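You operate a simulated robot arm through the tools that you are given. There is no shell and no other tool. Be economical: measure what you need, move in short steps, check, and stop when the job is done.

The job below is to be done with a simulated robot arm. You get a single attempt, and the scene is never put back.

## Task
Put the thick black ring on the top of the brown table away on the blue bench behind the slotted frame. Take the labelled brick labelled "No 26" from the top of the brown table and put it on top of the numbered block there. Stack the yellow block marked "No 57" from the top of the brown table on top of the yellow block that says "No 72". Close the teal drawer. Put the little white tub in the small blue tub. Take the black chock and put it on the long white tray. Put the black tub on the shelf under the wall cupboard. Put the grey cup on top of the thick brown ring. The order is free. Set down upright: black chock, grey cup.

The check looks at the end state, three seconds after you hand in, the way a careful person would. Anything else that was tipped, shoved, dropped, spilled or broken makes it a failure.

## Robot
A 6-joint arm with a two-finger parallel gripper on a trunk, on a base that drives. Base frame: it is fixed to the floor where the robot stands at the start and does not move with it; the origin is under the middle of the robot, x ahead of it, y to its left, z up; the surface under the hand at the start is at about z = 0.76. Lengths are in m, angles in rad, forces in N, time in s.
With the tool pointing down near the work surface it reaches from about 0.32 to 0.82 m from the robot's upright axis, wherever it stands. Its first joint turns from -2.897 to 2.897 rad. Places, roughly: black chock (11x8x11 cm) [0.6, 0.9, 0.8]; black tub (10x10x10 cm) [0.8, 0.8, 0.8]; blue bench behind the slotted frame (52x16 cm) [-2.58, 3.14, 0.8]; grey cup (8x8x10 cm) [-3.5, -5.1, 0.9]; labelled brick [0.75, -0.25, 0.75]; little white tub (9x9x6 cm) [-3.7, 3.2, 0.8]; long white tray (36x15x3 cm) [1, 1.3, 0.8]; numbered block [0.5, 0.25, 0.75]; shelf under the wall cupboard (22x58 cm) [1.62, 2.08, 0.96]; small blue tub (16x16x10 cm) [-5.1, 1, 0.9]; teal drawer [-8.7, 2.5, 0.6]; thick black ring (6x6x4 cm) [0.5, 0, 0.8]; thick brown ring (7x7x4 cm) [-3.4, -5.2, 0.9]; yellow block [0.5, -0.25, 0.75]. Payload 3.43 kg.
The TCP is the grasp point between the finger pads, 0.034 m short of the fingertips. In the tool frame z runs along the fingers and y along their closing line. The gripper opens to 0.128 m. The fingers are 0.024 m wide and 0.012 m thick; the gripper's body (0.048 by 0.13 m) begins 0.096 m behind the TCP.
Orientation is told as [roll, pitch, yaw] about the base's x, y, z axes, in that order, counted from this pose: with the fingers straight down and closing along the base's y, the tool's x points along the base's -x, its y along +y and its z along -z.

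## Interface
- The arm moves only by the tool move_arm. Its argument "motion" is text: rows parted by semicolons, each of 7 numbers parted by spaces: the opening in per cent of the stroke, from 0 (shut) to 100 (fully open), then the shift along the tool's x, y, z in m, then the turn, a rotation vector about the tool's x, y, z in rad. In form: grip dx dy dz wx wy wz; .... A call has 1 to 20 rows; each row shifts and turns the commanded pose from where the row before left it, along the tool's axes as they then stand. A row lasts 0.2 s, in which the tool goes at most 0.05 m and 0.15 rad; a call with a longer step from one row to the next is refused whole, and so is a gripper value outside its range. Where a pose cannot be reached the arm comes as near as it can. A force on the tool above 40 N (or 10 N above the force at the start of the call, whichever is more), or a blocked arm, ends the call early, and 0.2 s more pass. Each finger travels about 0.045 m/s and halts on what it meets, pressing with about 34 N; the grip force reading is that of the motor and also rises with nothing between the fingers. The clock runs only during rows and for 0.2 s after the last one: add rows that do not move to give the fingers time. The reply holds the time, the measured pose of the TCP, the force on the tool along the base axes, the opening and the grip force, in the units named above and with some noise, with the torque about the TCP (base axes, N m) and any sound that the robot's microphone picked up.
- Cameras (640 x 400 px; columns grow to the right, rows downward): "scene" is now at [0.0122, 0.1428, 1.4977]; the picture's right is [-0.21, -0.98, 0.00], its down [-0.79, 0.17, -0.59] and it looks along [0.58, -0.13, -0.81] (base axes); focal length 247 px, centre (320, 200). "wrist" rides on the gripper at [0.076, -0.011, -0.16] in the tool frame; the picture's right is [0.15, 0.99, 0.00], its down [-0.88, 0.13, -0.46] and it looks along [-0.45, 0.07, 0.89] (tool axes); focal length 234 px, centre (320, 200). There is no depth. A picture from a camera that has moved, and an enlarged one, comes with that camera's place and axes in the base frame and with its lens.
- get_image(camera): a new picture of that camera. It takes no simulated time.
- roll_base(legs): drives the robot by 1 to 6 legs, each [ahead, turn to the left] in m and rad, along the robot's own axes; the way and the turn of a leg run together, so that a leg with both is an arc; at most 1.5 m and 3.142 rad a leg. The arm and the cameras ride along, it lands a little off, and it stops where it bumps. It gives what a move gives.
- aim_head(pan, tilt): turns the head with the scene camera to pan (to the left, within 2.705 rad either way) and tilt (down, from -0.506 to 1.204), counted from straight ahead of the robot. It gives what a move gives.
- zoom(camera, box): a new picture of the part [left, top, right, bottom] of that camera's present view, enlarged. It takes no simulated time.
- sign_off(): hands the job in; it is judged then, once.

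Work in short steps. Places have to be worked out from the pictures, the camera data and where the tool is seen: move nearer, look again, correct. Check each grasp and each placing, and mend what went wrong. You have 217 turns and 218 pictures in all, those below and enlarged ones among them. Open the gripper and draw the arm clear of the work before you hand the job in, unless the task says otherwise; then end with one line.

The tools are called after "Emit:" by a JSON object that holds its "op" and its "data". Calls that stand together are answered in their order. move_arm: Moves the arm, as the interface text tells. Its arguments: {"type":"object","properties":{"motion":{"type":"string"}},"required":["motion"]} The other tools are called the same way: roll_base (legs) drives the base; aim_head (pan, tilt) turns the head that bears the scene camera; get_image (camera) takes a picture; zoom (camera, box) takes an enlarged picture of a part of a camera's view; sign_off () hands the job in.

At the start:

```text
t: 0.0
ee_pos: [0.4923, -0.0882, 0.9739]
ee_rot: [0.001, 0.0, 0.0]
contact_force: [-0.7, -0.5, 0.8]
torque: [0.01, -0.02, 0.01]
width: 0.128
grip_force: 0.2
robot x, y, heading: [0.0014, -0.0022, 0.002]
head pan, tilt: [-0.215, 0.941]
```

scene: 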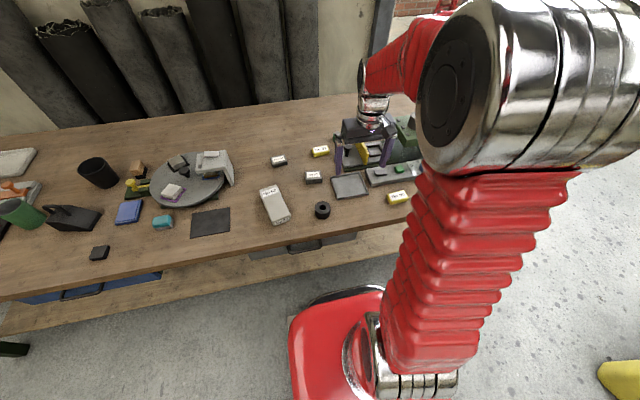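
wrist: 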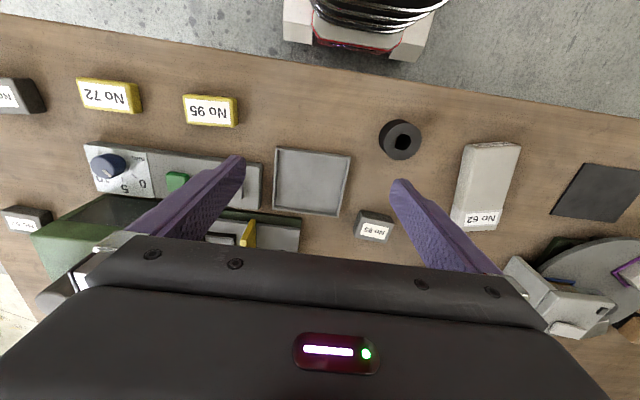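

The table has several labelled blocks; I'll enlarge the views to read them.

Emit:
{"op": "zoom", "data": {"camera": "scene", "box": [240, 110, 440, 235]}}

Emit:
{"op": "zoom", "data": {"camera": "wrist", "box": [0, 60, 320, 260]}}

Emit:
{"op": "zoom", "data": {"camera": "scene", "box": [0, 130, 240, 280]}}

```text
3.20 times, centred on (340, 172) of scene
camera zoom: at [0.0122, 0.1428, 1.4977], right [-0.21, -0.98, 0.0], down [-0.79, 0.17, -0.59], along [0.58, -0.13, -0.81], focal length 791 px, centre (256, 288)
```

zoom: 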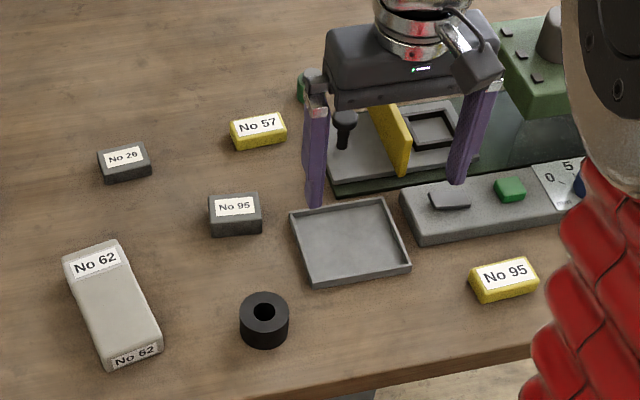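

```text
2.00 times, centred on (160, 160) of wrist
camera zoom: at [0.4158, -0.1, 1.1329], right [-0.15, 0.99, 0.0], down [0.88, 0.13, 0.46], along [0.45, 0.07, -0.89], focal length 468 px, centre (640, 280)
```

zoom: 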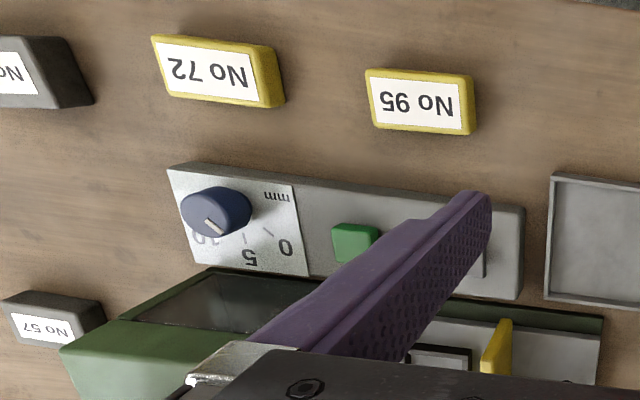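

```text
2.67 times, centred on (120, 205) of scene
camera zoom: at [0.0122, 0.1428, 1.4977], right [-0.21, -0.98, 0.0], down [-0.79, 0.17, -0.59], along [0.58, -0.13, -0.81], focal length 660 px, centre (853, 187)
```

zoom: 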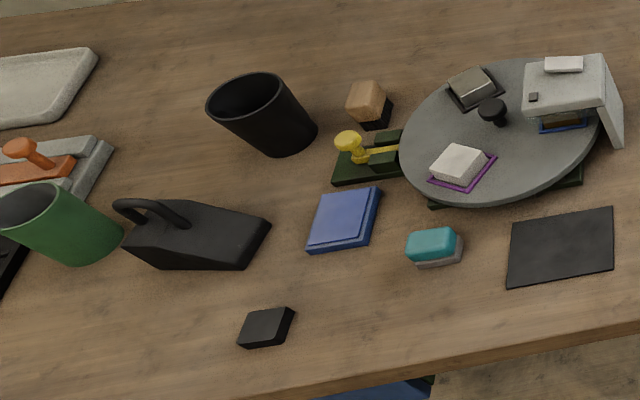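

I need a sharper reading of the "No 2?" brick and of what lies at the right of the table.

Emit:
{"op": "zoom", "data": {"camera": "scene", "box": [262, 145, 302, 170]}}

Emit:
{"op": "aim_head", "data": {"pan": -0.7, "tilt": 0.8}}

Emit:
{"op": "get_image", "data": {"camera": "scene"}}

```text
16.00 times, centred on (282, 158) of scene
camera zoom: at [0.0122, 0.1428, 1.4977], right [-0.21, -0.98, 0.0], down [-0.79, 0.17, -0.59], along [0.58, -0.13, -0.81], focal length 3957 px, centre (928, 880)
```

zoom: 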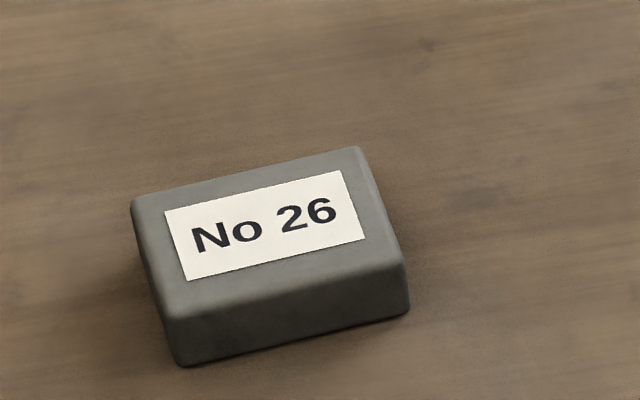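

```text
t: 0.9
ee_pos: [0.4936, -0.0877, 0.974]
ee_rot: [0.0, -0.003, 0.001]
contact_force: [0.1, 0.3, -0.1]
torque: [0.04, -0.02, 0.0]
width: 0.1279
grip_force: 0.1
robot x, y, heading: [0.0012, 0.0017, -0.003]
head pan, tilt: [-0.7, 0.799]
```

```text
211 pictures are left
camera scene: at [0.0024, 0.1065, 1.5085], right [-0.64, -0.77, 0.0], down [-0.55, 0.46, -0.7], along [0.53, -0.45, -0.72], focal length 247 px, centre (320, 200)
```

scene: 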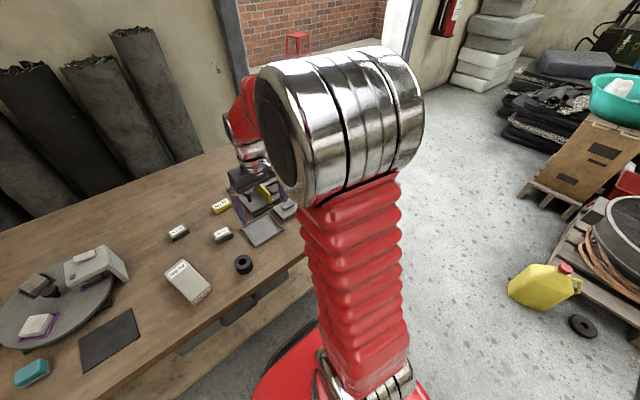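

The grey brick behind is "No 26", at about (0.76, 0.15), and "numbered block" is the white No 62 at about (0.5, 0.25). I'll move over the brick and look with the wrist camera.

Emit:
{"op": "move_arm", "data": {"motion": "100 -0.0333 0.0295 0 0 0 0;100 -0.0333 0.0295 0 0 0 0;100 -0.0333 0.0295 0 0 0 0;100 -0.0333 0.0295 0 0 0 0;100 -0.0333 0.0295 0 0 0 0;100 -0.0333 0.0295 0 0 0 0;100 -0.0333 0.0295 0.02 0 0 0;100 -0.0333 0.0295 0.03 0 0 0;100 0 0 0 0 0 0"}}

Emit:
{"op": "get_image", "data": {"camera": "wrist"}}

```text
refused: row 8 steps farther than a row can; nothing moved
```

```text
210 pictures are left
camera wrist: at [0.4158, -0.1, 1.1333], right [-0.15, 0.99, 0.0], down [0.88, 0.13, 0.46], along [0.45, 0.07, -0.89], focal length 234 px, centre (320, 200)
```

wrist: 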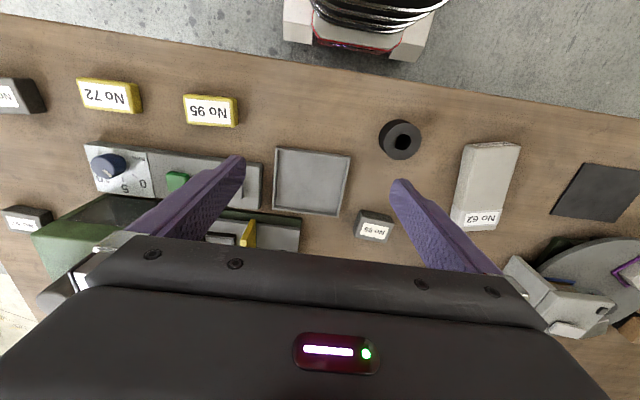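

Steps too long; the same path again in smaller steps.

Emit:
{"op": "move_arm", "data": {"motion": "100 -0.0333 0.0295 0 0 0 0;100 -0.0333 0.0295 0 0 0 0;100 -0.0333 0.0295 0 0 0 0;100 -0.0333 0.0295 0 0 0 0;100 -0.0333 0.0295 0 0 0 0;100 -0.0333 0.0295 0 0 0 0;100 -0.0333 0.0295 0.01 0 0 0;100 -0.0333 0.0295 0.01 0 0 0;100 0 0 0.03 0 0 0;100 0 0 0 0 0 0"}}

Emit:
{"op": "get_image", "data": {"camera": "wrist"}}

```text
t: 3.1
ee_pos: [0.7606, 0.1493, 0.927]
ee_rot: [-0.001, 0.004, 0.0]
contact_force: [0.9, 0.2, -0.1]
torque: [0.0, -0.01, 0.0]
width: 0.128
grip_force: 0.0
robot x, y, heading: [-0.0009, -0.0012, -0.004]
head pan, tilt: [-0.7, 0.799]
```

```text
209 pictures are left
camera wrist: at [0.6828, 0.1372, 1.085], right [-0.15, 0.99, 0.0], down [0.88, 0.13, 0.45], along [0.45, 0.07, -0.89], focal length 234 px, centre (320, 200)
```

wrist: 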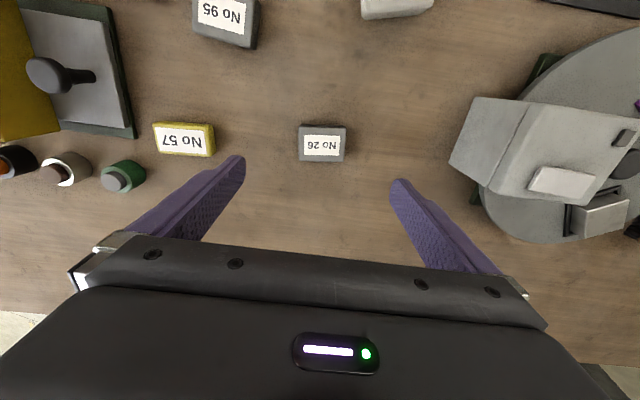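

The brick sits centred under the hand (≈0.757, 0.152), turned about 0.12. I'll turn, descend and close.

Emit:
{"op": "move_arm", "data": {"motion": "100 0.002 0.002 0.03 0 0 -0.12;100 0 0 0.04 0 0 0;100 0 0 0.035 0 0 0;100 0 0 0.022 0 0 0;100 0 0 0 0 0 0;0 0 0 0 0 0 0;0 0 0 0 0 0 0;0 0 0 0 0 0 0;0 0 0 0 0 0 0;0 0 0 0 0 0 0"}}

Emit:
{"op": "get_image", "data": {"camera": "wrist"}}

```text
t: 5.3
ee_pos: [0.7571, 0.1497, 0.7969]
ee_rot: [0.001, 0.0, 0.12]
contact_force: [-0.2, -0.4, -0.8]
torque: [0.02, -0.02, -0.01]
width: 0.0611
grip_force: 34.6
robot x, y, heading: [-0.0001, -0.0014, -0.001]
head pan, tilt: [-0.7, 0.799]
```

```text
208 pictures are left
camera wrist: at [0.6819, 0.1282, 0.9566], right [-0.26, 0.96, 0.0], down [0.86, 0.23, 0.46], along [0.44, 0.12, -0.89], focal length 234 px, centre (320, 200)
```

wrist: 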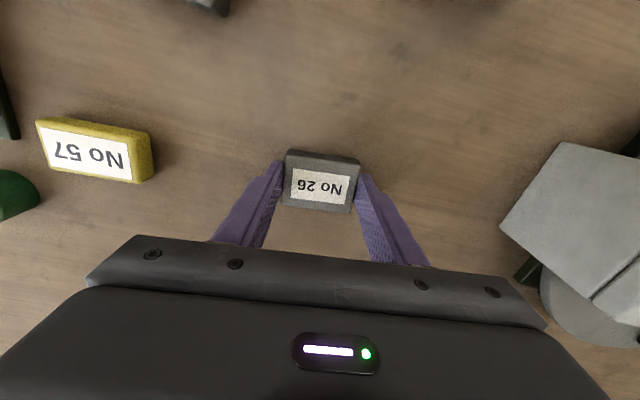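

The brick is held (0.061 wide). Lifting and carrying it over the white No 62 block, around (0.525, 0.18).

Emit:
{"op": "move_arm", "data": {"motion": "0 0 0 -0.03 0 0 0;0 0 0 -0.045 0 0 0;0 0 0 -0.045 0 0 0;0 0 0 -0.03 0 0 0;0 0.0378 0.0096 0 0 0 0;0 0.0378 0.0096 0 0 0 0;0 0.0378 0.0096 0 0 0 0;0 0.0378 0.0096 0 0 0 0;0 0.0378 0.0096 0 0 0 0;0 0.0378 0.0096 0 0 0 0;0 0 0 0 0 0 0"}}

Emit:
{"op": "get_image", "data": {"camera": "wrist"}}

```text
t: 7.7
ee_pos: [0.5248, 0.1813, 0.9479]
ee_rot: [0.0, 0.001, 0.121]
contact_force: [0.2, 0.1, -0.7]
torque: [0.03, 0.03, 0.01]
width: 0.0613
grip_force: 33.5
robot x, y, heading: [-0.0017, 0.0005, -0.003]
head pan, tilt: [-0.7, 0.799]
```

```text
207 pictures are left
camera wrist: at [0.449, 0.1594, 1.1071], right [-0.26, 0.96, 0.0], down [0.86, 0.23, 0.46], along [0.44, 0.12, -0.89], focal length 234 px, centre (320, 200)
```

wrist: 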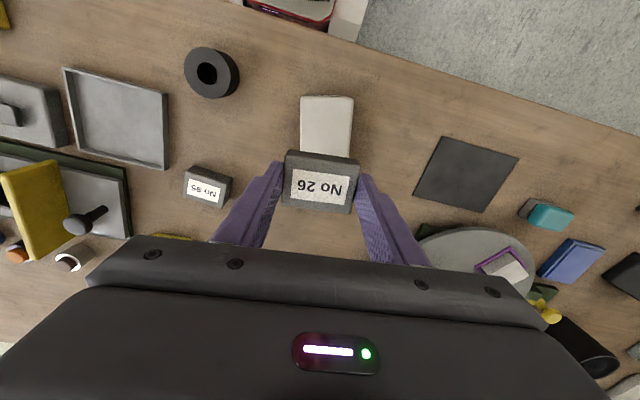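

Alignment with the block is good (centre ≈ 0.527, 0.179). Lowering toward its top.

Emit:
{"op": "move_arm", "data": {"motion": "0 0 -0.001 0.03 0 0 0;0 0 0 0.04 0 0 0;0 0 0 0.02 0 0 0;0 0 0 0.01 0 0 0;0 0 0 0 0 0 0"}}

Emit:
{"op": "get_image", "data": {"camera": "wrist"}}

Emit:
{"op": "aim_head", "data": {"pan": 0.3, "tilt": 0.95}}

Emit:
{"op": "get_image", "data": {"camera": "scene"}}

```text
t: 8.9
ee_pos: [0.5279, 0.1799, 0.8487]
ee_rot: [-0.001, 0.002, 0.12]
contact_force: [-0.4, 0.6, 0.0]
torque: [0.02, -0.01, 0.01]
width: 0.0612
grip_force: 34.0
robot x, y, heading: [0.0034, -0.0015, -0.005]
head pan, tilt: [-0.7, 0.799]
```

```text
206 pictures are left
camera wrist: at [0.4507, 0.1591, 1.0061], right [-0.26, 0.96, 0.0], down [0.86, 0.23, 0.46], along [0.44, 0.12, -0.89], focal length 234 px, centre (320, 200)
```

wrist: 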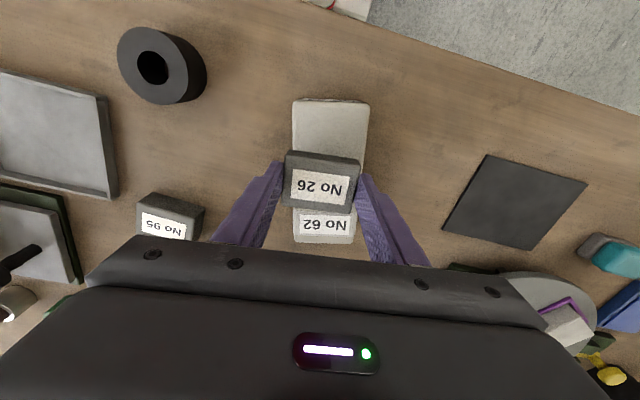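

```text
t: 10.2
ee_pos: [0.5268, 0.1805, 0.8465]
ee_rot: [0.0, 0.0, 0.121]
contact_force: [-0.4, 0.5, -0.2]
torque: [-0.02, -0.06, 0.0]
width: 0.0612
grip_force: 33.7
robot x, y, heading: [-0.0002, -0.0011, -0.003]
head pan, tilt: [0.3, 0.949]
```

```text
205 pictures are left
camera scene: at [0.0103, 0.1799, 1.497], right [0.29, -0.96, 0.0], down [-0.78, -0.24, -0.58], along [0.56, 0.17, -0.81], focal length 247 px, centre (320, 200)
```

scene: 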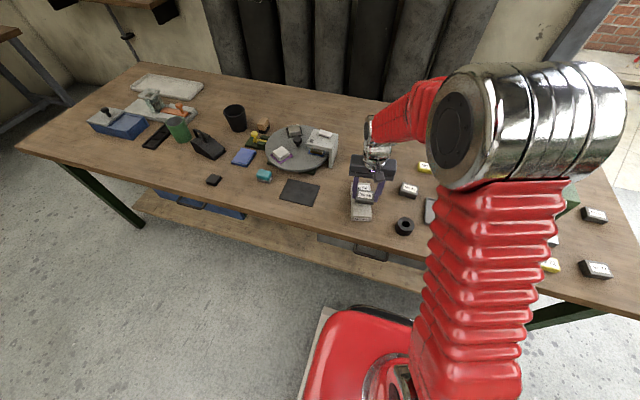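

The block lies about 7 mm further left and turned ~0.25; I correct that and lower a bit.

Emit:
{"op": "move_arm", "data": {"motion": "0 0 0.007 0 0 0 -0.12;0 0 0 0.004 0 0 0;0 0 0 0.004 0 0 0;0 0 0 0.003 0 0 0;0 0 0 0 0 0 0"}}

Emit:
{"op": "zoom", "data": {"camera": "scene", "box": [320, 150, 420, 240]}}

```text
t: 11.4
ee_pos: [0.5254, 0.1853, 0.8366]
ee_rot: [-0.001, 0.002, 0.241]
contact_force: [-0.2, 0.1, -0.8]
torque: [-0.02, 0.01, 0.02]
width: 0.061
grip_force: 34.0
robot x, y, heading: [-0.002, -0.0013, 0.002]
head pan, tilt: [0.3, 0.949]
```

```text
4.44 times, centred on (370, 195) of scene
camera zoom: at [0.0102, 0.18, 1.497], right [0.3, -0.96, 0.0], down [-0.78, -0.24, -0.58], along [0.56, 0.17, -0.81], focal length 1099 px, centre (98, 222)
```

zoom: 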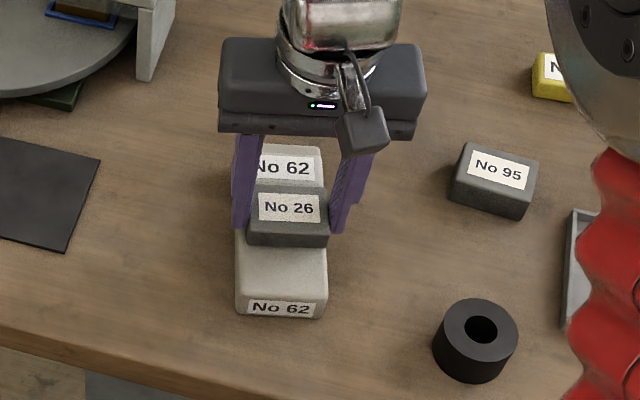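

Very near contact; stepping down 2 mm at a time.

Emit:
{"op": "move_arm", "data": {"motion": "0 0 0 0.002 0 0 0;0 0 0 0.002 0 0 0;0 0 0 0 0 0 0"}}

```text
t: 12.2
ee_pos: [0.5262, 0.1867, 0.8322]
ee_rot: [0.0, 0.0, 0.239]
contact_force: [0.7, -0.3, 0.3]
torque: [-0.02, -0.01, -0.01]
width: 0.0609
grip_force: 34.4
robot x, y, heading: [-0.0003, 0.0002, 0.001]
head pan, tilt: [0.3, 0.949]
```

No contact yet; continuing.

Emit:
{"op": "move_arm", "data": {"motion": "0 0 0 0.002 0 0 0;0 0 0 0.002 0 0 0;0 0 0 0.002 0 0 0;0 0 0 0 0 0 0"}}

```text
t: 13.2
ee_pos: [0.526, 0.1848, 0.8286]
ee_rot: [0.0, -0.005, 0.241]
contact_force: [-1.3, -1.5, 34.1]
torque: [-0.02, -0.06, 0.03]
width: 0.061
grip_force: 34.3
robot x, y, heading: [0.0007, 0.0024, -0.002]
head pan, tilt: [0.3, 0.949]
```

Contact at z≈0.829. Ease off, release and rise.

Emit:
{"op": "move_arm", "data": {"motion": "0 0 0 -0.001 0 0 0;80 0 0 0 0 0 0;80 0 0 0 0 0 0;80 0 0 0 0 0 0;80 0 0 -0.02 0 0 0;80 0 0 -0.04 0 0 0;80 0 0 -0.04 0 0 0;80 0 0 0 0 0 0"}}

Emit:
{"op": "get_image", "data": {"camera": "wrist"}}

Emit:
{"op": "zoom", "data": {"camera": "scene", "box": [320, 150, 420, 240]}}

```text
t: 15.0
ee_pos: [0.5238, 0.1848, 0.9257]
ee_rot: [0.0, 0.0, 0.24]
contact_force: [0.2, -0.1, 0.1]
torque: [0.0, 0.02, 0.02]
width: 0.1022
grip_force: 0.1
robot x, y, heading: [0.0022, 0.0017, 0.009]
head pan, tilt: [0.3, 0.949]
```

```text
203 pictures are left
camera wrist: at [0.4521, 0.1546, 1.0852], right [-0.38, 0.93, 0.0], down [0.82, 0.34, 0.46], along [0.42, 0.17, -0.89], focal length 234 px, centre (320, 200)
```

wrist: 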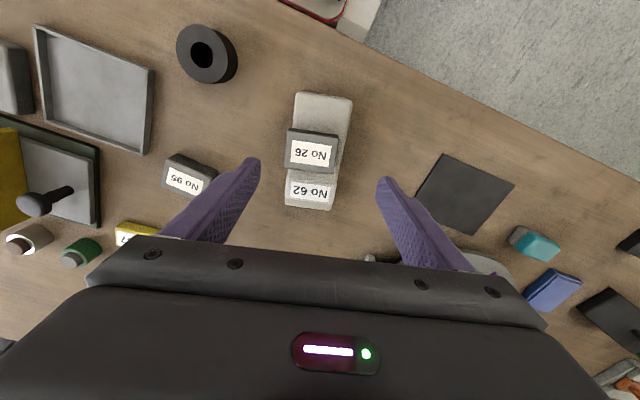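

```text
4.44 times, centred on (370, 195) of scene
camera zoom: at [0.0102, 0.18, 1.497], right [0.3, -0.96, 0.0], down [-0.78, -0.24, -0.58], along [0.56, 0.17, -0.81], focal length 1099 px, centre (98, 222)
```

zoom: 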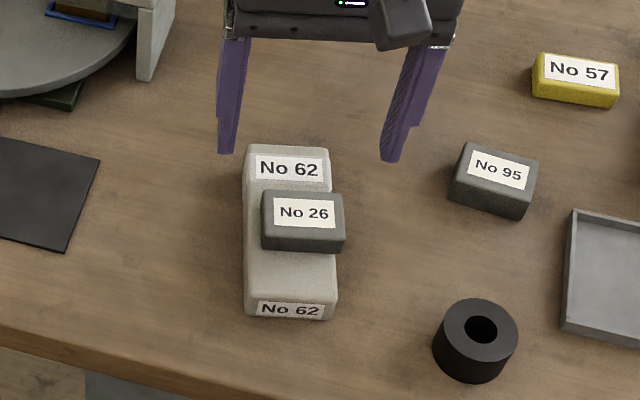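

Brick is resting flat on No 62 (slightly off-centre but stable). Now over to yellow No 57, about (0.777, -0.03).

Emit:
{"op": "move_arm", "data": {"motion": "80 0 0 0 0 0 0.13;80 -0.0285 -0.0302 0 0 0 0;80 -0.0285 -0.0302 0 0 0 0;80 -0.0285 -0.0302 0 0 0 0;80 -0.0285 -0.0302 0 0 0 0;80 -0.0285 -0.0302 0 0 0 0;80 -0.0285 -0.0302 0 0 0 0;80 -0.0285 -0.0302 0 0 0 0;80 -0.0285 -0.0302 0 0 0 0;80 0 0 0 0 0 0"}}

Emit:
{"op": "get_image", "data": {"camera": "wrist"}}

Emit:
{"op": "zoom", "data": {"camera": "scene", "box": [340, 100, 460, 240]}}

```text
t: 17.2
ee_pos: [0.7788, -0.0295, 0.9292]
ee_rot: [0.001, 0.001, 0.111]
contact_force: [-0.4, -0.3, -0.4]
torque: [0.0, 0.01, 0.02]
width: 0.1022
grip_force: 0.1
robot x, y, heading: [-0.0016, -0.0017, 0.004]
head pan, tilt: [0.3, 0.949]
```

```text
201 pictures are left
camera wrist: at [0.7032, -0.0498, 1.0864], right [-0.25, 0.97, 0.0], down [0.86, 0.23, 0.45], along [0.44, 0.12, -0.89], focal length 234 px, centre (320, 200)
```

wrist: 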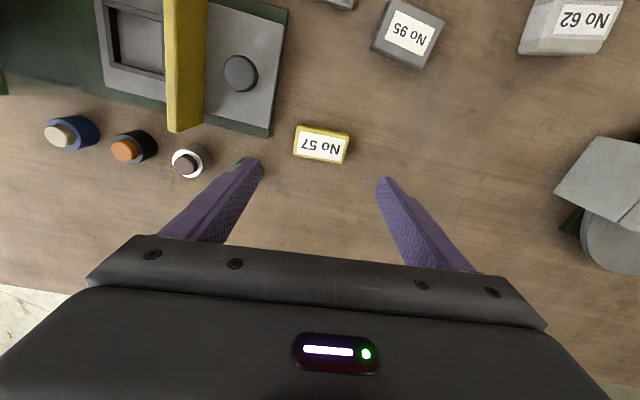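

```text
2.86 times, centred on (400, 170) of scene
camera zoom: at [0.0105, 0.1799, 1.497], right [0.3, -0.96, 0.0], down [-0.78, -0.24, -0.58], along [0.56, 0.17, -0.81], focal length 707 px, centre (91, 286)
```

zoom: 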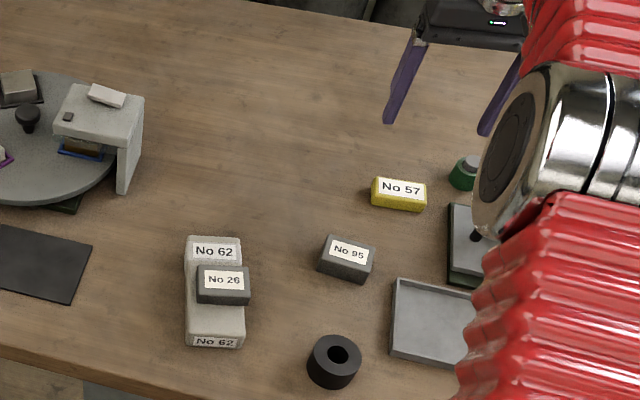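

No 57 centred at (0.775, -0.029), turned 0.10 — matches. Descend and grip.

Emit:
{"op": "move_arm", "data": {"motion": "75 0.004 0.001 0.03 0 0 0;75 0 0 0.04 0 0 0;75 0 0 0.04 0 0 0;75 0 0 0.022 0 0 0;75 0 0 0 0 0 0;0 0 0 0 0 0 0;0 0 0 0 0 0 0;0 0 0 0 0 0 0;0 0 0 0 0 0 0;0 0 0 -0.03 0 0 0;0 0 0 -0.045 0 0 0;0 0 0 -0.045 0 0 0;0 0 0 -0.04 0 0 0;0 0 0 0 0 0 0"}}

Emit:
{"op": "get_image", "data": {"camera": "wrist"}}

```text
t: 20.2
ee_pos: [0.7764, -0.0282, 0.9565]
ee_rot: [-0.002, 0.0, 0.11]
contact_force: [-1.1, -0.3, 0.6]
torque: [0.01, 0.01, -0.02]
width: 0.0693
grip_force: 34.5
robot x, y, heading: [0.0012, 0.0007, -0.002]
head pan, tilt: [0.3, 0.949]
```

```text
199 pictures are left
camera wrist: at [0.7013, -0.049, 1.1161], right [-0.25, 0.97, 0.0], down [0.86, 0.23, 0.46], along [0.44, 0.12, -0.89], focal length 234 px, centre (320, 200)
```

wrist: 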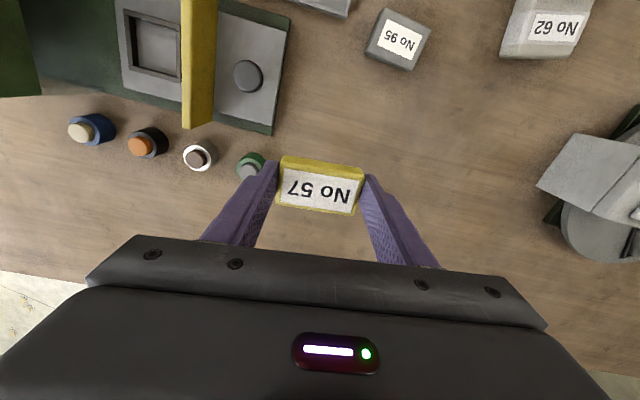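

No 57 held (0.069 wide). Carrying it back and to the right over No 72 at about (0.478, -0.389).

Emit:
{"op": "move_arm", "data": {"motion": "0 0.046 0.0018 -0.006 0 0 0;0 0.046 0.0018 -0.006 0 0 0;0 0.046 0.0018 -0.006 0 0 0;0 0.046 0.0018 -0.006 0 0 0;0 0.046 0.0018 0 0 0 0;0 0.046 0.0018 0 0 0 0;0 0.0074 -0.0418 0 0 0 0;0 0.0074 -0.0418 0 0 0 0;0 0.0074 -0.0418 0 0 0 0;0 0.0074 -0.0418 0 0 0 0;0 0.0074 -0.0418 0 0 0 0;0 0.0074 -0.0418 0 0 0 0;0 0.0074 -0.0418 0 0 0 0;0 0.0074 -0.0418 0 0 0 0;0 0 0 0 0 0 0"}}

Emit:
{"op": "get_image", "data": {"camera": "wrist"}}

```text
t: 23.4
ee_pos: [0.4763, -0.3849, 0.9788]
ee_rot: [0.0, -0.001, 0.11]
contact_force: [0.4, -0.2, 0.2]
torque: [-0.01, 0.01, -0.01]
width: 0.0689
grip_force: 34.4
robot x, y, heading: [0.0001, 0.0007, 0.001]
head pan, tilt: [0.3, 0.949]
```

```text
198 pictures are left
camera wrist: at [0.4003, -0.4065, 1.1375], right [-0.25, 0.97, 0.0], down [0.86, 0.23, 0.46], along [0.44, 0.12, -0.89], focal length 234 px, centre (320, 200)
```

wrist: 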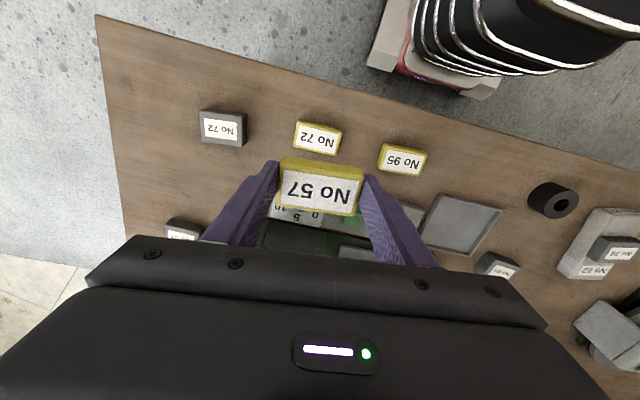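

No 72's centre is at (0.475, -0.390), turned ~0.06. Align and lower to check.

Emit:
{"op": "move_arm", "data": {"motion": "0 0.001 -0.0055 0.03 0 0 0.05;0 0 0 0.045 0 0 0;0 0 0 0.04 0 0 0;0 0 0 0.015 0 0 0;0 0 0 0 0 0 0"}}

Emit:
{"op": "get_image", "data": {"camera": "wrist"}}

```text
t: 24.6
ee_pos: [0.4754, -0.3923, 0.8502]
ee_rot: [0.001, 0.0, 0.059]
contact_force: [0.1, 0.6, -0.2]
torque: [0.0, -0.01, 0.02]
width: 0.0691
grip_force: 34.2
robot x, y, heading: [0.0022, 0.0037, 0.0]
head pan, tilt: [0.3, 0.949]
```

```text
197 pictures are left
camera wrist: at [0.3992, -0.4091, 1.0079], right [-0.21, 0.98, 0.0], down [0.87, 0.18, 0.46], along [0.45, 0.09, -0.89], focal length 234 px, centre (320, 200)
```

wrist: 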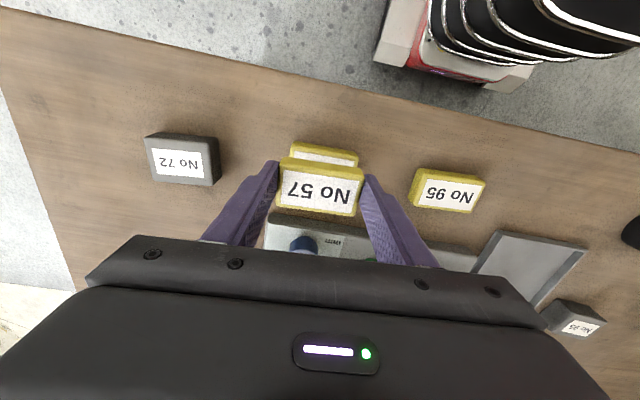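

Aligned. Lowering to contact in small steps.

Emit:
{"op": "move_arm", "data": {"motion": "0 0 0 0.005 0 0 0;0 0 0 0.004 0 0 0;0 0 0 0.004 0 0 0;0 0 0 0.003 0 0 0;0 0 0 0 0 0 0"}}

```text
t: 25.8
ee_pos: [0.4766, -0.3924, 0.8339]
ee_rot: [0.0, 0.001, 0.06]
contact_force: [0.6, -0.7, 0.0]
torque: [0.02, 0.02, -0.01]
width: 0.0691
grip_force: 33.4
robot x, y, heading: [-0.0026, 0.0031, -0.002]
head pan, tilt: [0.3, 0.949]
```

Emit:
{"op": "move_arm", "data": {"motion": "0 0 0 0.002 0 0 0;0 0 0 0.002 0 0 0;0 0 0 0.002 0 0 0;0 0 0 0.002 0 0 0;0 0 0 0 0 0 0"}}

```text
t: 27.0
ee_pos: [0.4764, -0.3923, 0.8247]
ee_rot: [0.0, -0.001, 0.061]
contact_force: [-0.6, 0.8, 0.0]
torque: [-0.03, -0.02, 0.07]
width: 0.069
grip_force: 34.0
robot x, y, heading: [-0.0011, -0.0027, 0.002]
head pan, tilt: [0.3, 0.949]
```

No contact yet; 1–2 mm steps onward.

Emit:
{"op": "move_arm", "data": {"motion": "0 0 0 0.0015 0 0 0;0 0 0 0.0015 0 0 0;0 0 0 0.0015 0 0 0;0 0 0 0 0 0 0"}}

Emit:
{"op": "get_image", "data": {"camera": "wrist"}}

```text
t: 28.0
ee_pos: [0.4764, -0.3921, 0.8207]
ee_rot: [-0.001, -0.001, 0.061]
contact_force: [0.0, 0.0, -0.2]
torque: [-0.03, 0.01, 0.02]
width: 0.0689
grip_force: 33.8
robot x, y, heading: [-0.0002, -0.0016, -0.0]
head pan, tilt: [0.3, 0.949]
```

```text
196 pictures are left
camera wrist: at [0.3996, -0.4087, 0.9795], right [-0.21, 0.98, 0.0], down [0.87, 0.18, 0.46], along [0.45, 0.09, -0.89], focal length 234 px, centre (320, 200)
```

wrist: 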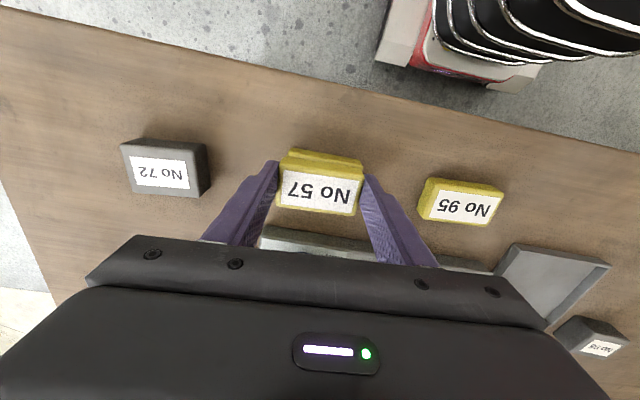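

Emit:
{"op": "move_arm", "data": {"motion": "0 0 0 0.0015 0 0 0;0 0 0 0.0015 0 0 0;0 0 0 0.001 0 0 0;0 0 0 0 0 0 0"}}

```text
t: 29.0
ee_pos: [0.4756, -0.3917, 0.8178]
ee_rot: [0.0, 0.002, 0.06]
contact_force: [-1.3, -1.1, 4.0]
torque: [-0.02, -0.06, -0.01]
width: 0.0689
grip_force: 34.0
robot x, y, heading: [0.0032, 0.0007, -0.003]
head pan, tilt: [0.3, 0.949]
```

Contact begins (4 N). Release and rise.

Emit:
{"op": "move_arm", "data": {"motion": "0 0 0 0.0007 0 0 0;75 0 0 0 0 0 0;75 0 0 0 0 0 0;75 0 0 0 0 0 0;75 0 0 -0.02 0 0 0;75 0 0 -0.04 0 0 0;75 0 0 -0.045 0 0 0;75 0 0 -0.03 0 0 0;75 0 0 0 0 0 0"}}

Emit:
{"op": "get_image", "data": {"camera": "wrist"}}

```text
t: 31.0
ee_pos: [0.4754, -0.3921, 0.9507]
ee_rot: [0.001, 0.0, 0.059]
contact_force: [-0.2, 0.8, 0.3]
torque: [-0.02, -0.05, 0.0]
width: 0.0961
grip_force: 0.0
robot x, y, heading: [-0.0021, -0.0011, 0.001]
head pan, tilt: [0.3, 0.949]
```

```text
195 pictures are left
camera wrist: at [0.3982, -0.4092, 1.1098], right [-0.21, 0.98, 0.0], down [0.87, 0.18, 0.46], along [0.45, 0.09, -0.89], focal length 234 px, centre (320, 200)
```

wrist: 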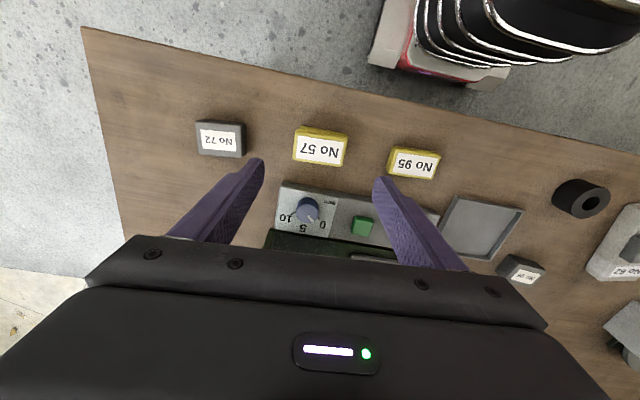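

Both yellow blocks are stacked. Now survey the room with the head.

Emit:
{"op": "aim_head", "data": {"pan": 0.9, "tilt": 0.5}}

Emit:
{"op": "get_image", "data": {"camera": "scene"}}

Emit:
{"op": "aim_head", "data": {"pan": 1.9, "tilt": 0.4}}

Emit:
{"op": "get_image", "data": {"camera": "scene"}}

Emit:
{"op": "aim_head", "data": {"pan": 2.7, "tilt": 0.4}}

Emit:
{"op": "get_image", "data": {"camera": "scene"}}

Emit:
{"op": "aim_head", "data": {"pan": -2.4, "tilt": 0.4}}

Emit:
{"op": "get_image", "data": {"camera": "scene"}}

```text
t: 32.0
ee_pos: [0.4743, -0.3924, 0.9507]
ee_rot: [0.0, 0.0, 0.063]
contact_force: [-0.1, -0.6, 0.8]
torque: [0.0, -0.02, -0.02]
width: 0.0959
grip_force: 0.1
robot x, y, heading: [0.0006, 0.0036, -0.003]
head pan, tilt: [0.901, 0.499]
```

```text
194 pictures are left
camera scene: at [-0.0028, 0.2296, 1.5345], right [0.78, -0.62, 0.0], down [-0.3, -0.38, -0.88], along [0.55, 0.69, -0.48], focal length 247 px, centre (320, 200)
```

scene: 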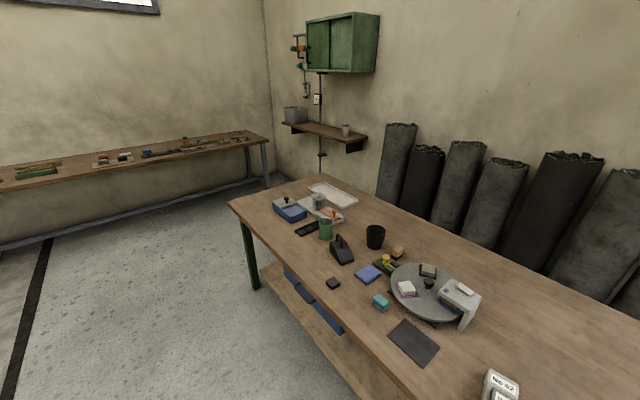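

```text
t: 33.3
ee_pos: [0.4746, -0.392, 0.9504]
ee_rot: [0.0, 0.001, 0.059]
contact_force: [-0.1, -0.3, -0.9]
torque: [0.02, -0.01, 0.01]
width: 0.096
grip_force: 0.0
robot x, y, heading: [-0.0027, -0.0033, -0.001]
head pan, tilt: [1.901, 0.4]
```

```text
193 pictures are left
camera scene: at [-0.0893, 0.246, 1.5437], right [0.95, 0.32, 0.0], down [0.13, -0.37, -0.92], along [-0.3, 0.87, -0.39], focal length 247 px, centre (320, 200)
```

scene: 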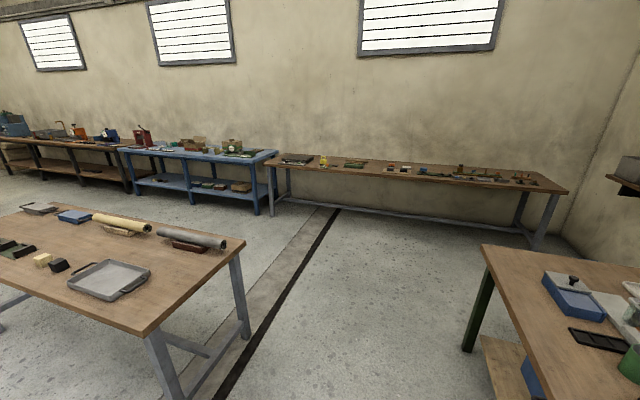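

```text
t: 34.4
ee_pos: [0.4744, -0.3926, 0.9505]
ee_rot: [-0.001, 0.0, 0.061]
contact_force: [0.0, 0.4, -0.4]
torque: [0.0, 0.02, -0.02]
width: 0.096
grip_force: 0.2
robot x, y, heading: [0.0002, -0.0006, 0.001]
head pan, tilt: [2.7, 0.4]
```

```text
192 pictures are left
camera scene: at [-0.143, 0.198, 1.5437], right [0.43, 0.9, 0.0], down [0.35, -0.17, -0.92], along [-0.83, 0.39, -0.39], focal length 247 px, centre (320, 200)
```

scene: 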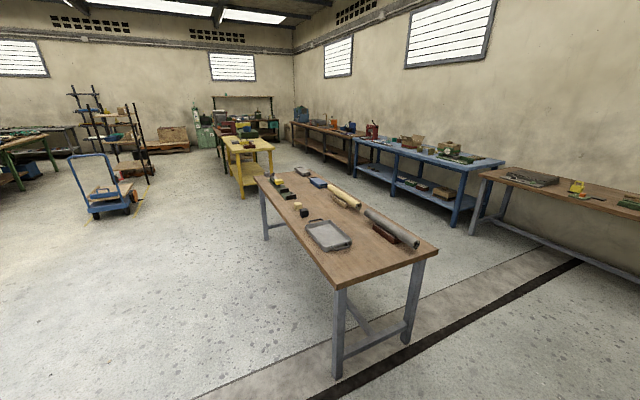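

```text
t: 38.4
ee_pos: [0.4735, -0.392, 0.9515]
ee_rot: [0.0, -0.001, 0.057]
contact_force: [0.2, 0.1, -0.1]
torque: [-0.02, -0.04, -0.02]
width: 0.0962
grip_force: 0.1
robot x, y, heading: [-0.0014, 0.0002, -0.001]
head pan, tilt: [-2.4, 0.4]
```

```text
191 pictures are left
camera scene: at [-0.1276, 0.0958, 1.5437], right [-0.68, 0.74, 0.0], down [0.29, 0.26, -0.92], along [-0.68, -0.62, -0.39], focal length 247 px, centre (320, 200)
```

scene: 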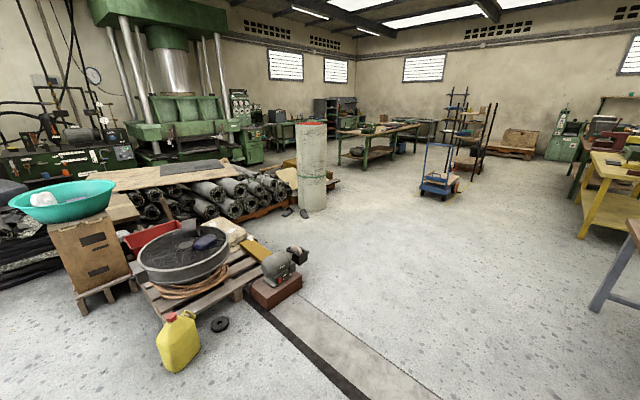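

The map is clear: tray and shelf can both be served from the table's left end (~(0.95, 2.0)). Let me look at my own base footprint before driving.

Emit:
{"op": "aim_head", "data": {"pan": 0.8, "tilt": 1.2}}

Emit:
{"op": "get_image", "data": {"camera": "scene"}}

Emit:
{"op": "aim_head", "data": {"pan": 2.2, "tilt": 1.2}}

Emit:
{"op": "get_image", "data": {"camera": "scene"}}

```text
t: 41.1
ee_pos: [0.4753, -0.3912, 0.9509]
ee_rot: [-0.002, 0.0, 0.06]
contact_force: [-0.9, 0.6, 0.5]
torque: [0.0, -0.01, -0.01]
width: 0.096
grip_force: 0.1
robot x, y, heading: [0.0015, -0.0014, 0.002]
head pan, tilt: [0.799, 1.201]
```

```text
190 pictures are left
camera scene: at [-0.0203, 0.1984, 1.4808], right [0.72, -0.7, 0.0], down [-0.65, -0.67, -0.36], along [0.25, 0.26, -0.93], focal length 247 px, centre (320, 200)
```

scene: 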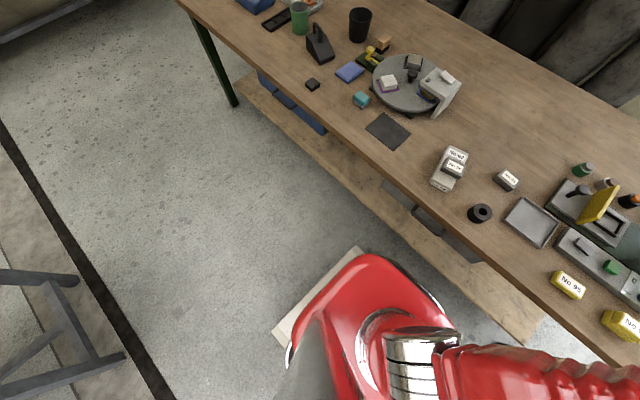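

```text
t: 42.6
ee_pos: [0.4761, -0.3931, 0.9499]
ee_rot: [0.0, 0.001, 0.062]
contact_force: [-1.7, 0.2, -0.2]
torque: [-0.01, -0.03, 0.01]
width: 0.096
grip_force: 0.0
robot x, y, heading: [-0.0013, 0.0033, 0.0]
head pan, tilt: [2.201, 1.201]
```

```text
189 pictures are left
camera scene: at [-0.0923, 0.2036, 1.4808], right [0.81, 0.59, 0.0], down [0.55, -0.75, -0.36], along [-0.21, 0.29, -0.93], focal length 247 px, centre (320, 200)
```

scene: 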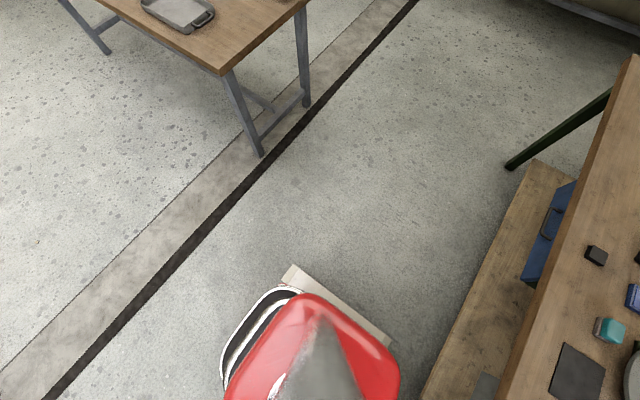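

Base footprint about ±0.31 × ±0.22. I raise and centre the arm for driving.

Emit:
{"op": "move_arm", "data": {"motion": "75 0 0 -0.045 0 0 0;75 0 0 -0.045 0 0 0;75 0 0 -0.045 0 0 0;75 0 0 -0.045 0 0 0;75 0.005 0.045 0 0 0 0;75 0.005 0.045 0 0 0 0;75 0.005 0.045 0 0 0 0;75 0.005 0.045 0 0 0 0;75 0.005 0.045 0 0 0 0;75 0.005 0.045 0 0 0 0;75 0 0 0 0 0 0"}}

Emit:
{"op": "roll_base", "data": {"legs": [[0, 1.47], [0.8, 0.1]]}}

Emit:
{"op": "aim_head", "data": {"pan": -1.4, "tilt": 0.95}}

Emit:
{"op": "get_image", "data": {"camera": "scene"}}

```text
t: 45.0
ee_pos: [0.4301, -0.1236, 1.1312]
ee_rot: [-0.001, 0.0, 0.06]
contact_force: [-0.3, -0.1, 0.1]
torque: [0.0, 0.01, 0.03]
width: 0.096
grip_force: 0.0
robot x, y, heading: [0.0002, -0.0012, 0.0]
head pan, tilt: [2.201, 1.201]
```

```text
t: 55.9
ee_pos: [0.1656, 1.2398, 1.1302]
ee_rot: [0.0, 0.0, 1.63]
contact_force: [-0.4, 0.0, 0.5]
torque: [0.01, 0.0, 0.02]
width: 0.0962
grip_force: 0.1
robot x, y, heading: [0.0565, 0.8085, 1.575]
head pan, tilt: [2.201, 1.201]
```

```text
t: 58.9
ee_pos: [0.1662, 1.2407, 1.1309]
ee_rot: [-0.001, -0.001, 1.63]
contact_force: [-1.0, 0.9, -0.1]
torque: [0.0, 0.0, 0.01]
width: 0.0957
grip_force: 0.1
robot x, y, heading: [0.051, 0.8081, 1.578]
head pan, tilt: [-1.4, 0.949]
```

```text
188 pictures are left
camera scene: at [-0.0309, 0.7637, 1.497], right [0.17, -0.99, 0.0], down [-0.8, -0.14, -0.58], along [0.57, 0.1, -0.81], focal length 247 px, centre (320, 200)
```

scene: 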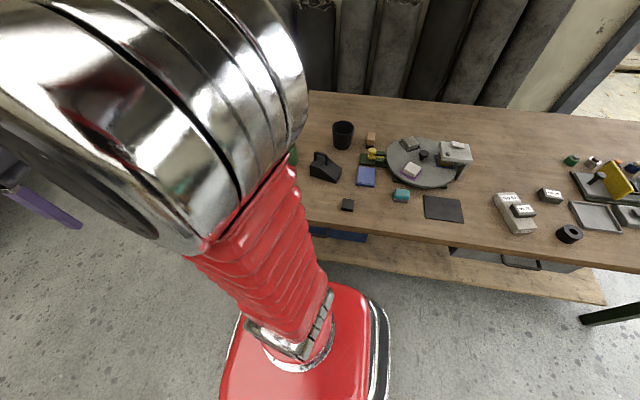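

Chock ≈ (0.61, 0.86), tub ≈ (0.80, 0.815). Enlarging them.

Emit:
{"op": "zoom", "data": {"camera": "scene", "box": [290, 105, 410, 215]}}

```text
3.64 times, centred on (350, 160) of scene
camera zoom: at [-0.0309, 0.7637, 1.497], right [0.17, -0.99, 0.0], down [-0.8, -0.14, -0.58], along [0.57, 0.1, -0.81], focal length 899 px, centre (211, 346)
```

zoom: 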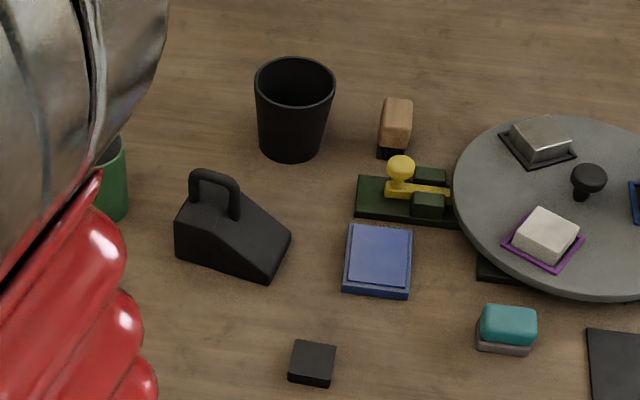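

Chock's width runs roughly along x, so I'll grip the body across its 8 cm width with yaw ≈1.40. Moving above it.

Emit:
{"op": "move_arm", "data": {"motion": "100 0 0 0 0 0 0.115;100 0 0 0 0 0 0.115;100 0.0234 -0.0387 0 0 0 0;100 0.0234 -0.0387 0 0 0 0;100 0.0234 -0.0387 0 0 0 0;100 0.0234 -0.0387 0 0 0 0;100 0.0234 -0.0387 0 0 0 0;100 0.0234 -0.0387 0 0 0 0;100 0.0234 -0.0387 0 0 0 0;100 0.0234 -0.0387 0 0 0 0;100 0.0234 -0.0387 0 0 0 0;100 0.0234 -0.0387 0 0 0 0;100 0.0234 -0.0387 0 0 0 0;100 0.0234 -0.0387 0 0 0 0;100 0.0234 -0.0387 0 0 0 0;100 0 0 0.045 0 0 0;100 0 0 0.045 0 0 0;100 0 0 0.04 0 0 0;100 0 0 0 0 0 0"}}

Emit:
{"op": "get_image", "data": {"camera": "wrist"}}

```text
t: 62.9
ee_pos: [0.6111, 0.8555, 1.0019]
ee_rot: [0.0, -0.001, 1.399]
contact_force: [0.0, 0.7, -0.6]
torque: [0.0, -0.01, 0.01]
width: 0.1277
grip_force: 0.1
robot x, y, heading: [0.0568, 0.8105, 1.574]
head pan, tilt: [-1.4, 0.949]
```

```text
186 pictures are left
camera wrist: at [0.6075, 0.7778, 1.1591], right [-1.0, 0.02, 0.0], down [0.02, 0.89, 0.46], along [0.01, 0.46, -0.89], focal length 234 px, centre (320, 200)
```

wrist: 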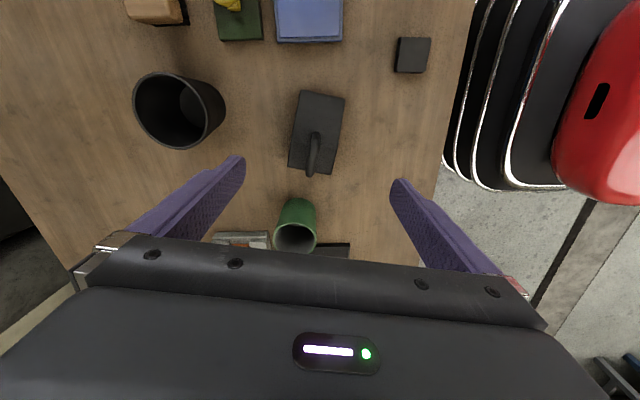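

Chock axis seen from (0.602, 0.80) to (0.62, 0.90); adjust yaw to 1.365 and descend to z=0.80, then grip.

Emit:
{"op": "move_arm", "data": {"motion": "100 -0.0074 -0.0036 0 0 0 0.035;100 0 0 0.045 0 0 0;100 0 0 0.045 0 0 0;100 0 0 0.045 0 0 0;100 0 0 0.035 0 0 0;100 0 0 0.02 0 0 0;100 0 0 0.012 0 0 0;100 0 0 0 0 0 0"}}

Emit:
{"op": "get_image", "data": {"camera": "wrist"}}

```text
t: 64.7
ee_pos: [0.6167, 0.8614, 0.799]
ee_rot: [0.0, -0.001, 1.365]
contact_force: [0.3, -0.1, 0.2]
torque: [0.06, -0.01, 0.01]
width: 0.128
grip_force: 0.0
robot x, y, heading: [0.0549, 0.8073, 1.571]
head pan, tilt: [-1.4, 0.949]
```

```text
185 pictures are left
camera wrist: at [0.6103, 0.784, 0.9579], right [-1.0, 0.06, 0.0], down [0.05, 0.89, 0.46], along [0.03, 0.45, -0.89], focal length 234 px, centre (320, 200)
```

wrist: 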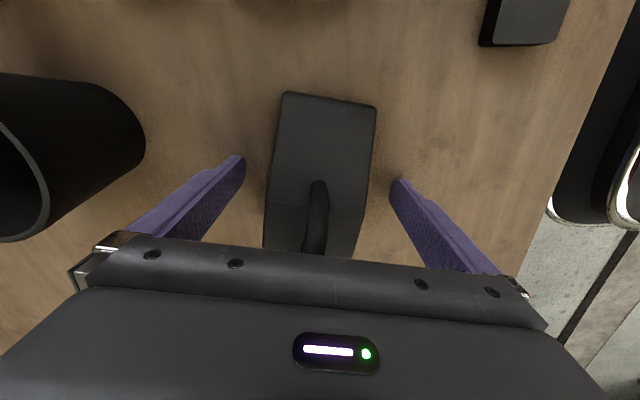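

Well aligned between the fingers. Close and lift.

Emit:
{"op": "move_arm", "data": {"motion": "0 0 0 0 0 0 0;0 0 0 0 0 0 0;0 0 0 0 0 0 0;0 0 0 0 0 0 0;0 0 0 0 0 0 0;0 0 0 -0.02 0 0 0;0 0 0 -0.04 0 0 0;0 0 0 -0.04 0 0 0;0 0 0 -0.045 0 0 0;0 0 0 -0.045 0 0 0;0 0 0 -0.045 0 0 0;0 0 0 -0.045 0 0 0;0 0 0 0 0 0 0"}}

Emit:
{"op": "get_image", "data": {"camera": "wrist"}}

```text
t: 67.5
ee_pos: [0.6145, 0.862, 1.0757]
ee_rot: [0.001, -0.001, 1.363]
contact_force: [0.5, 0.2, -3.4]
torque: [0.04, 0.01, 0.04]
width: 0.0698
grip_force: 34.2
robot x, y, heading: [0.0558, 0.8111, 1.572]
head pan, tilt: [-1.4, 0.949]
```

```text
184 pictures are left
camera wrist: at [0.6085, 0.7853, 1.2348], right [-1.0, 0.06, 0.0], down [0.05, 0.89, 0.46], along [0.03, 0.45, -0.89], focal length 234 px, centre (320, 200)
```

wrist: 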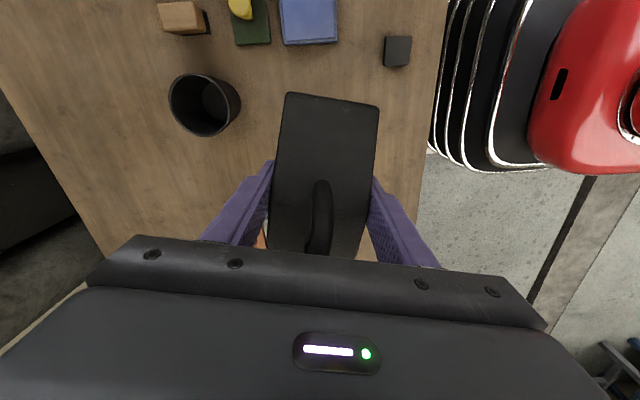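

Chock held level (≈0.35 kg). Driving round the table's left end to about (0.95, 2.0).

Emit:
{"op": "roll_base", "data": {"legs": [[1.19, 0], [0, -1.571], [0.88, 0]]}}

Emit:
{"op": "aim_head", "data": {"pan": -1.3, "tilt": 0.8}}

Emit:
{"op": "get_image", "data": {"camera": "scene"}}

Emit:
{"op": "get_image", "data": {"camera": "wrist"}}

```text
t: 86.4
ee_pos: [0.9876, 1.3994, 1.0746]
ee_rot: [0.0, 0.0, -0.233]
contact_force: [0.6, -0.4, -3.9]
torque: [0.0, 0.01, -0.01]
width: 0.0699
grip_force: 34.3
robot x, y, heading: [0.9494, 1.959, -0.024]
head pan, tilt: [-1.4, 0.949]
```

```text
t: 87.1
ee_pos: [0.9883, 1.3991, 1.0762]
ee_rot: [0.001, -0.002, -0.232]
contact_force: [-0.2, -0.3, -2.5]
torque: [0.01, -0.01, 0.0]
width: 0.0696
grip_force: 33.6
robot x, y, heading: [0.9513, 1.9601, -0.019]
head pan, tilt: [-1.3, 0.799]
```

```text
183 pictures are left
camera scene: at [0.9139, 2.0435, 1.5085], right [-0.97, -0.24, 0.0], down [-0.18, 0.7, -0.7], along [0.17, -0.68, -0.72], focal length 247 px, centre (320, 200)
```

scene: 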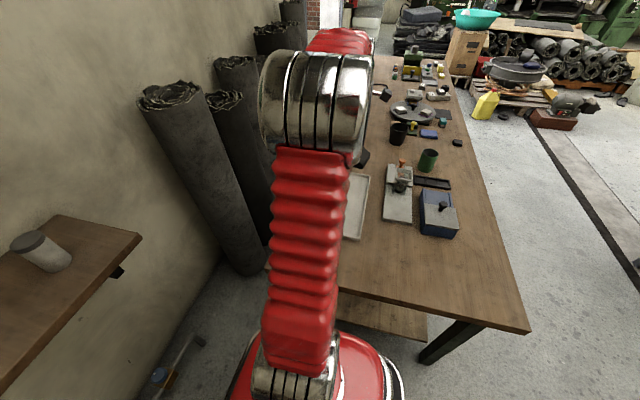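

```text
182 pictures are left
camera wrist: at [0.9101, 1.4046, 1.2349], right [0.09, 1.0, 0.0], down [0.89, -0.08, 0.46], along [0.45, -0.04, -0.89], focal length 234 px, centre (320, 200)
```

wrist: 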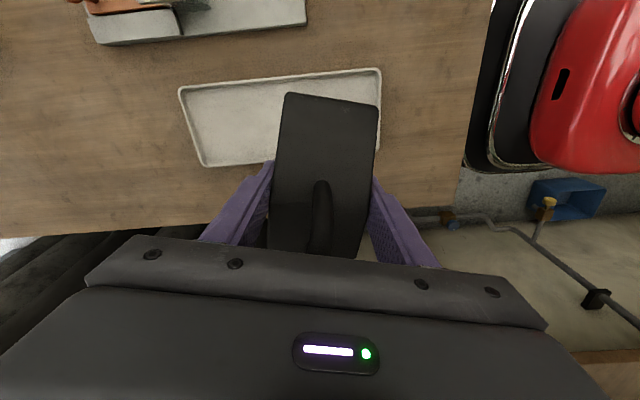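

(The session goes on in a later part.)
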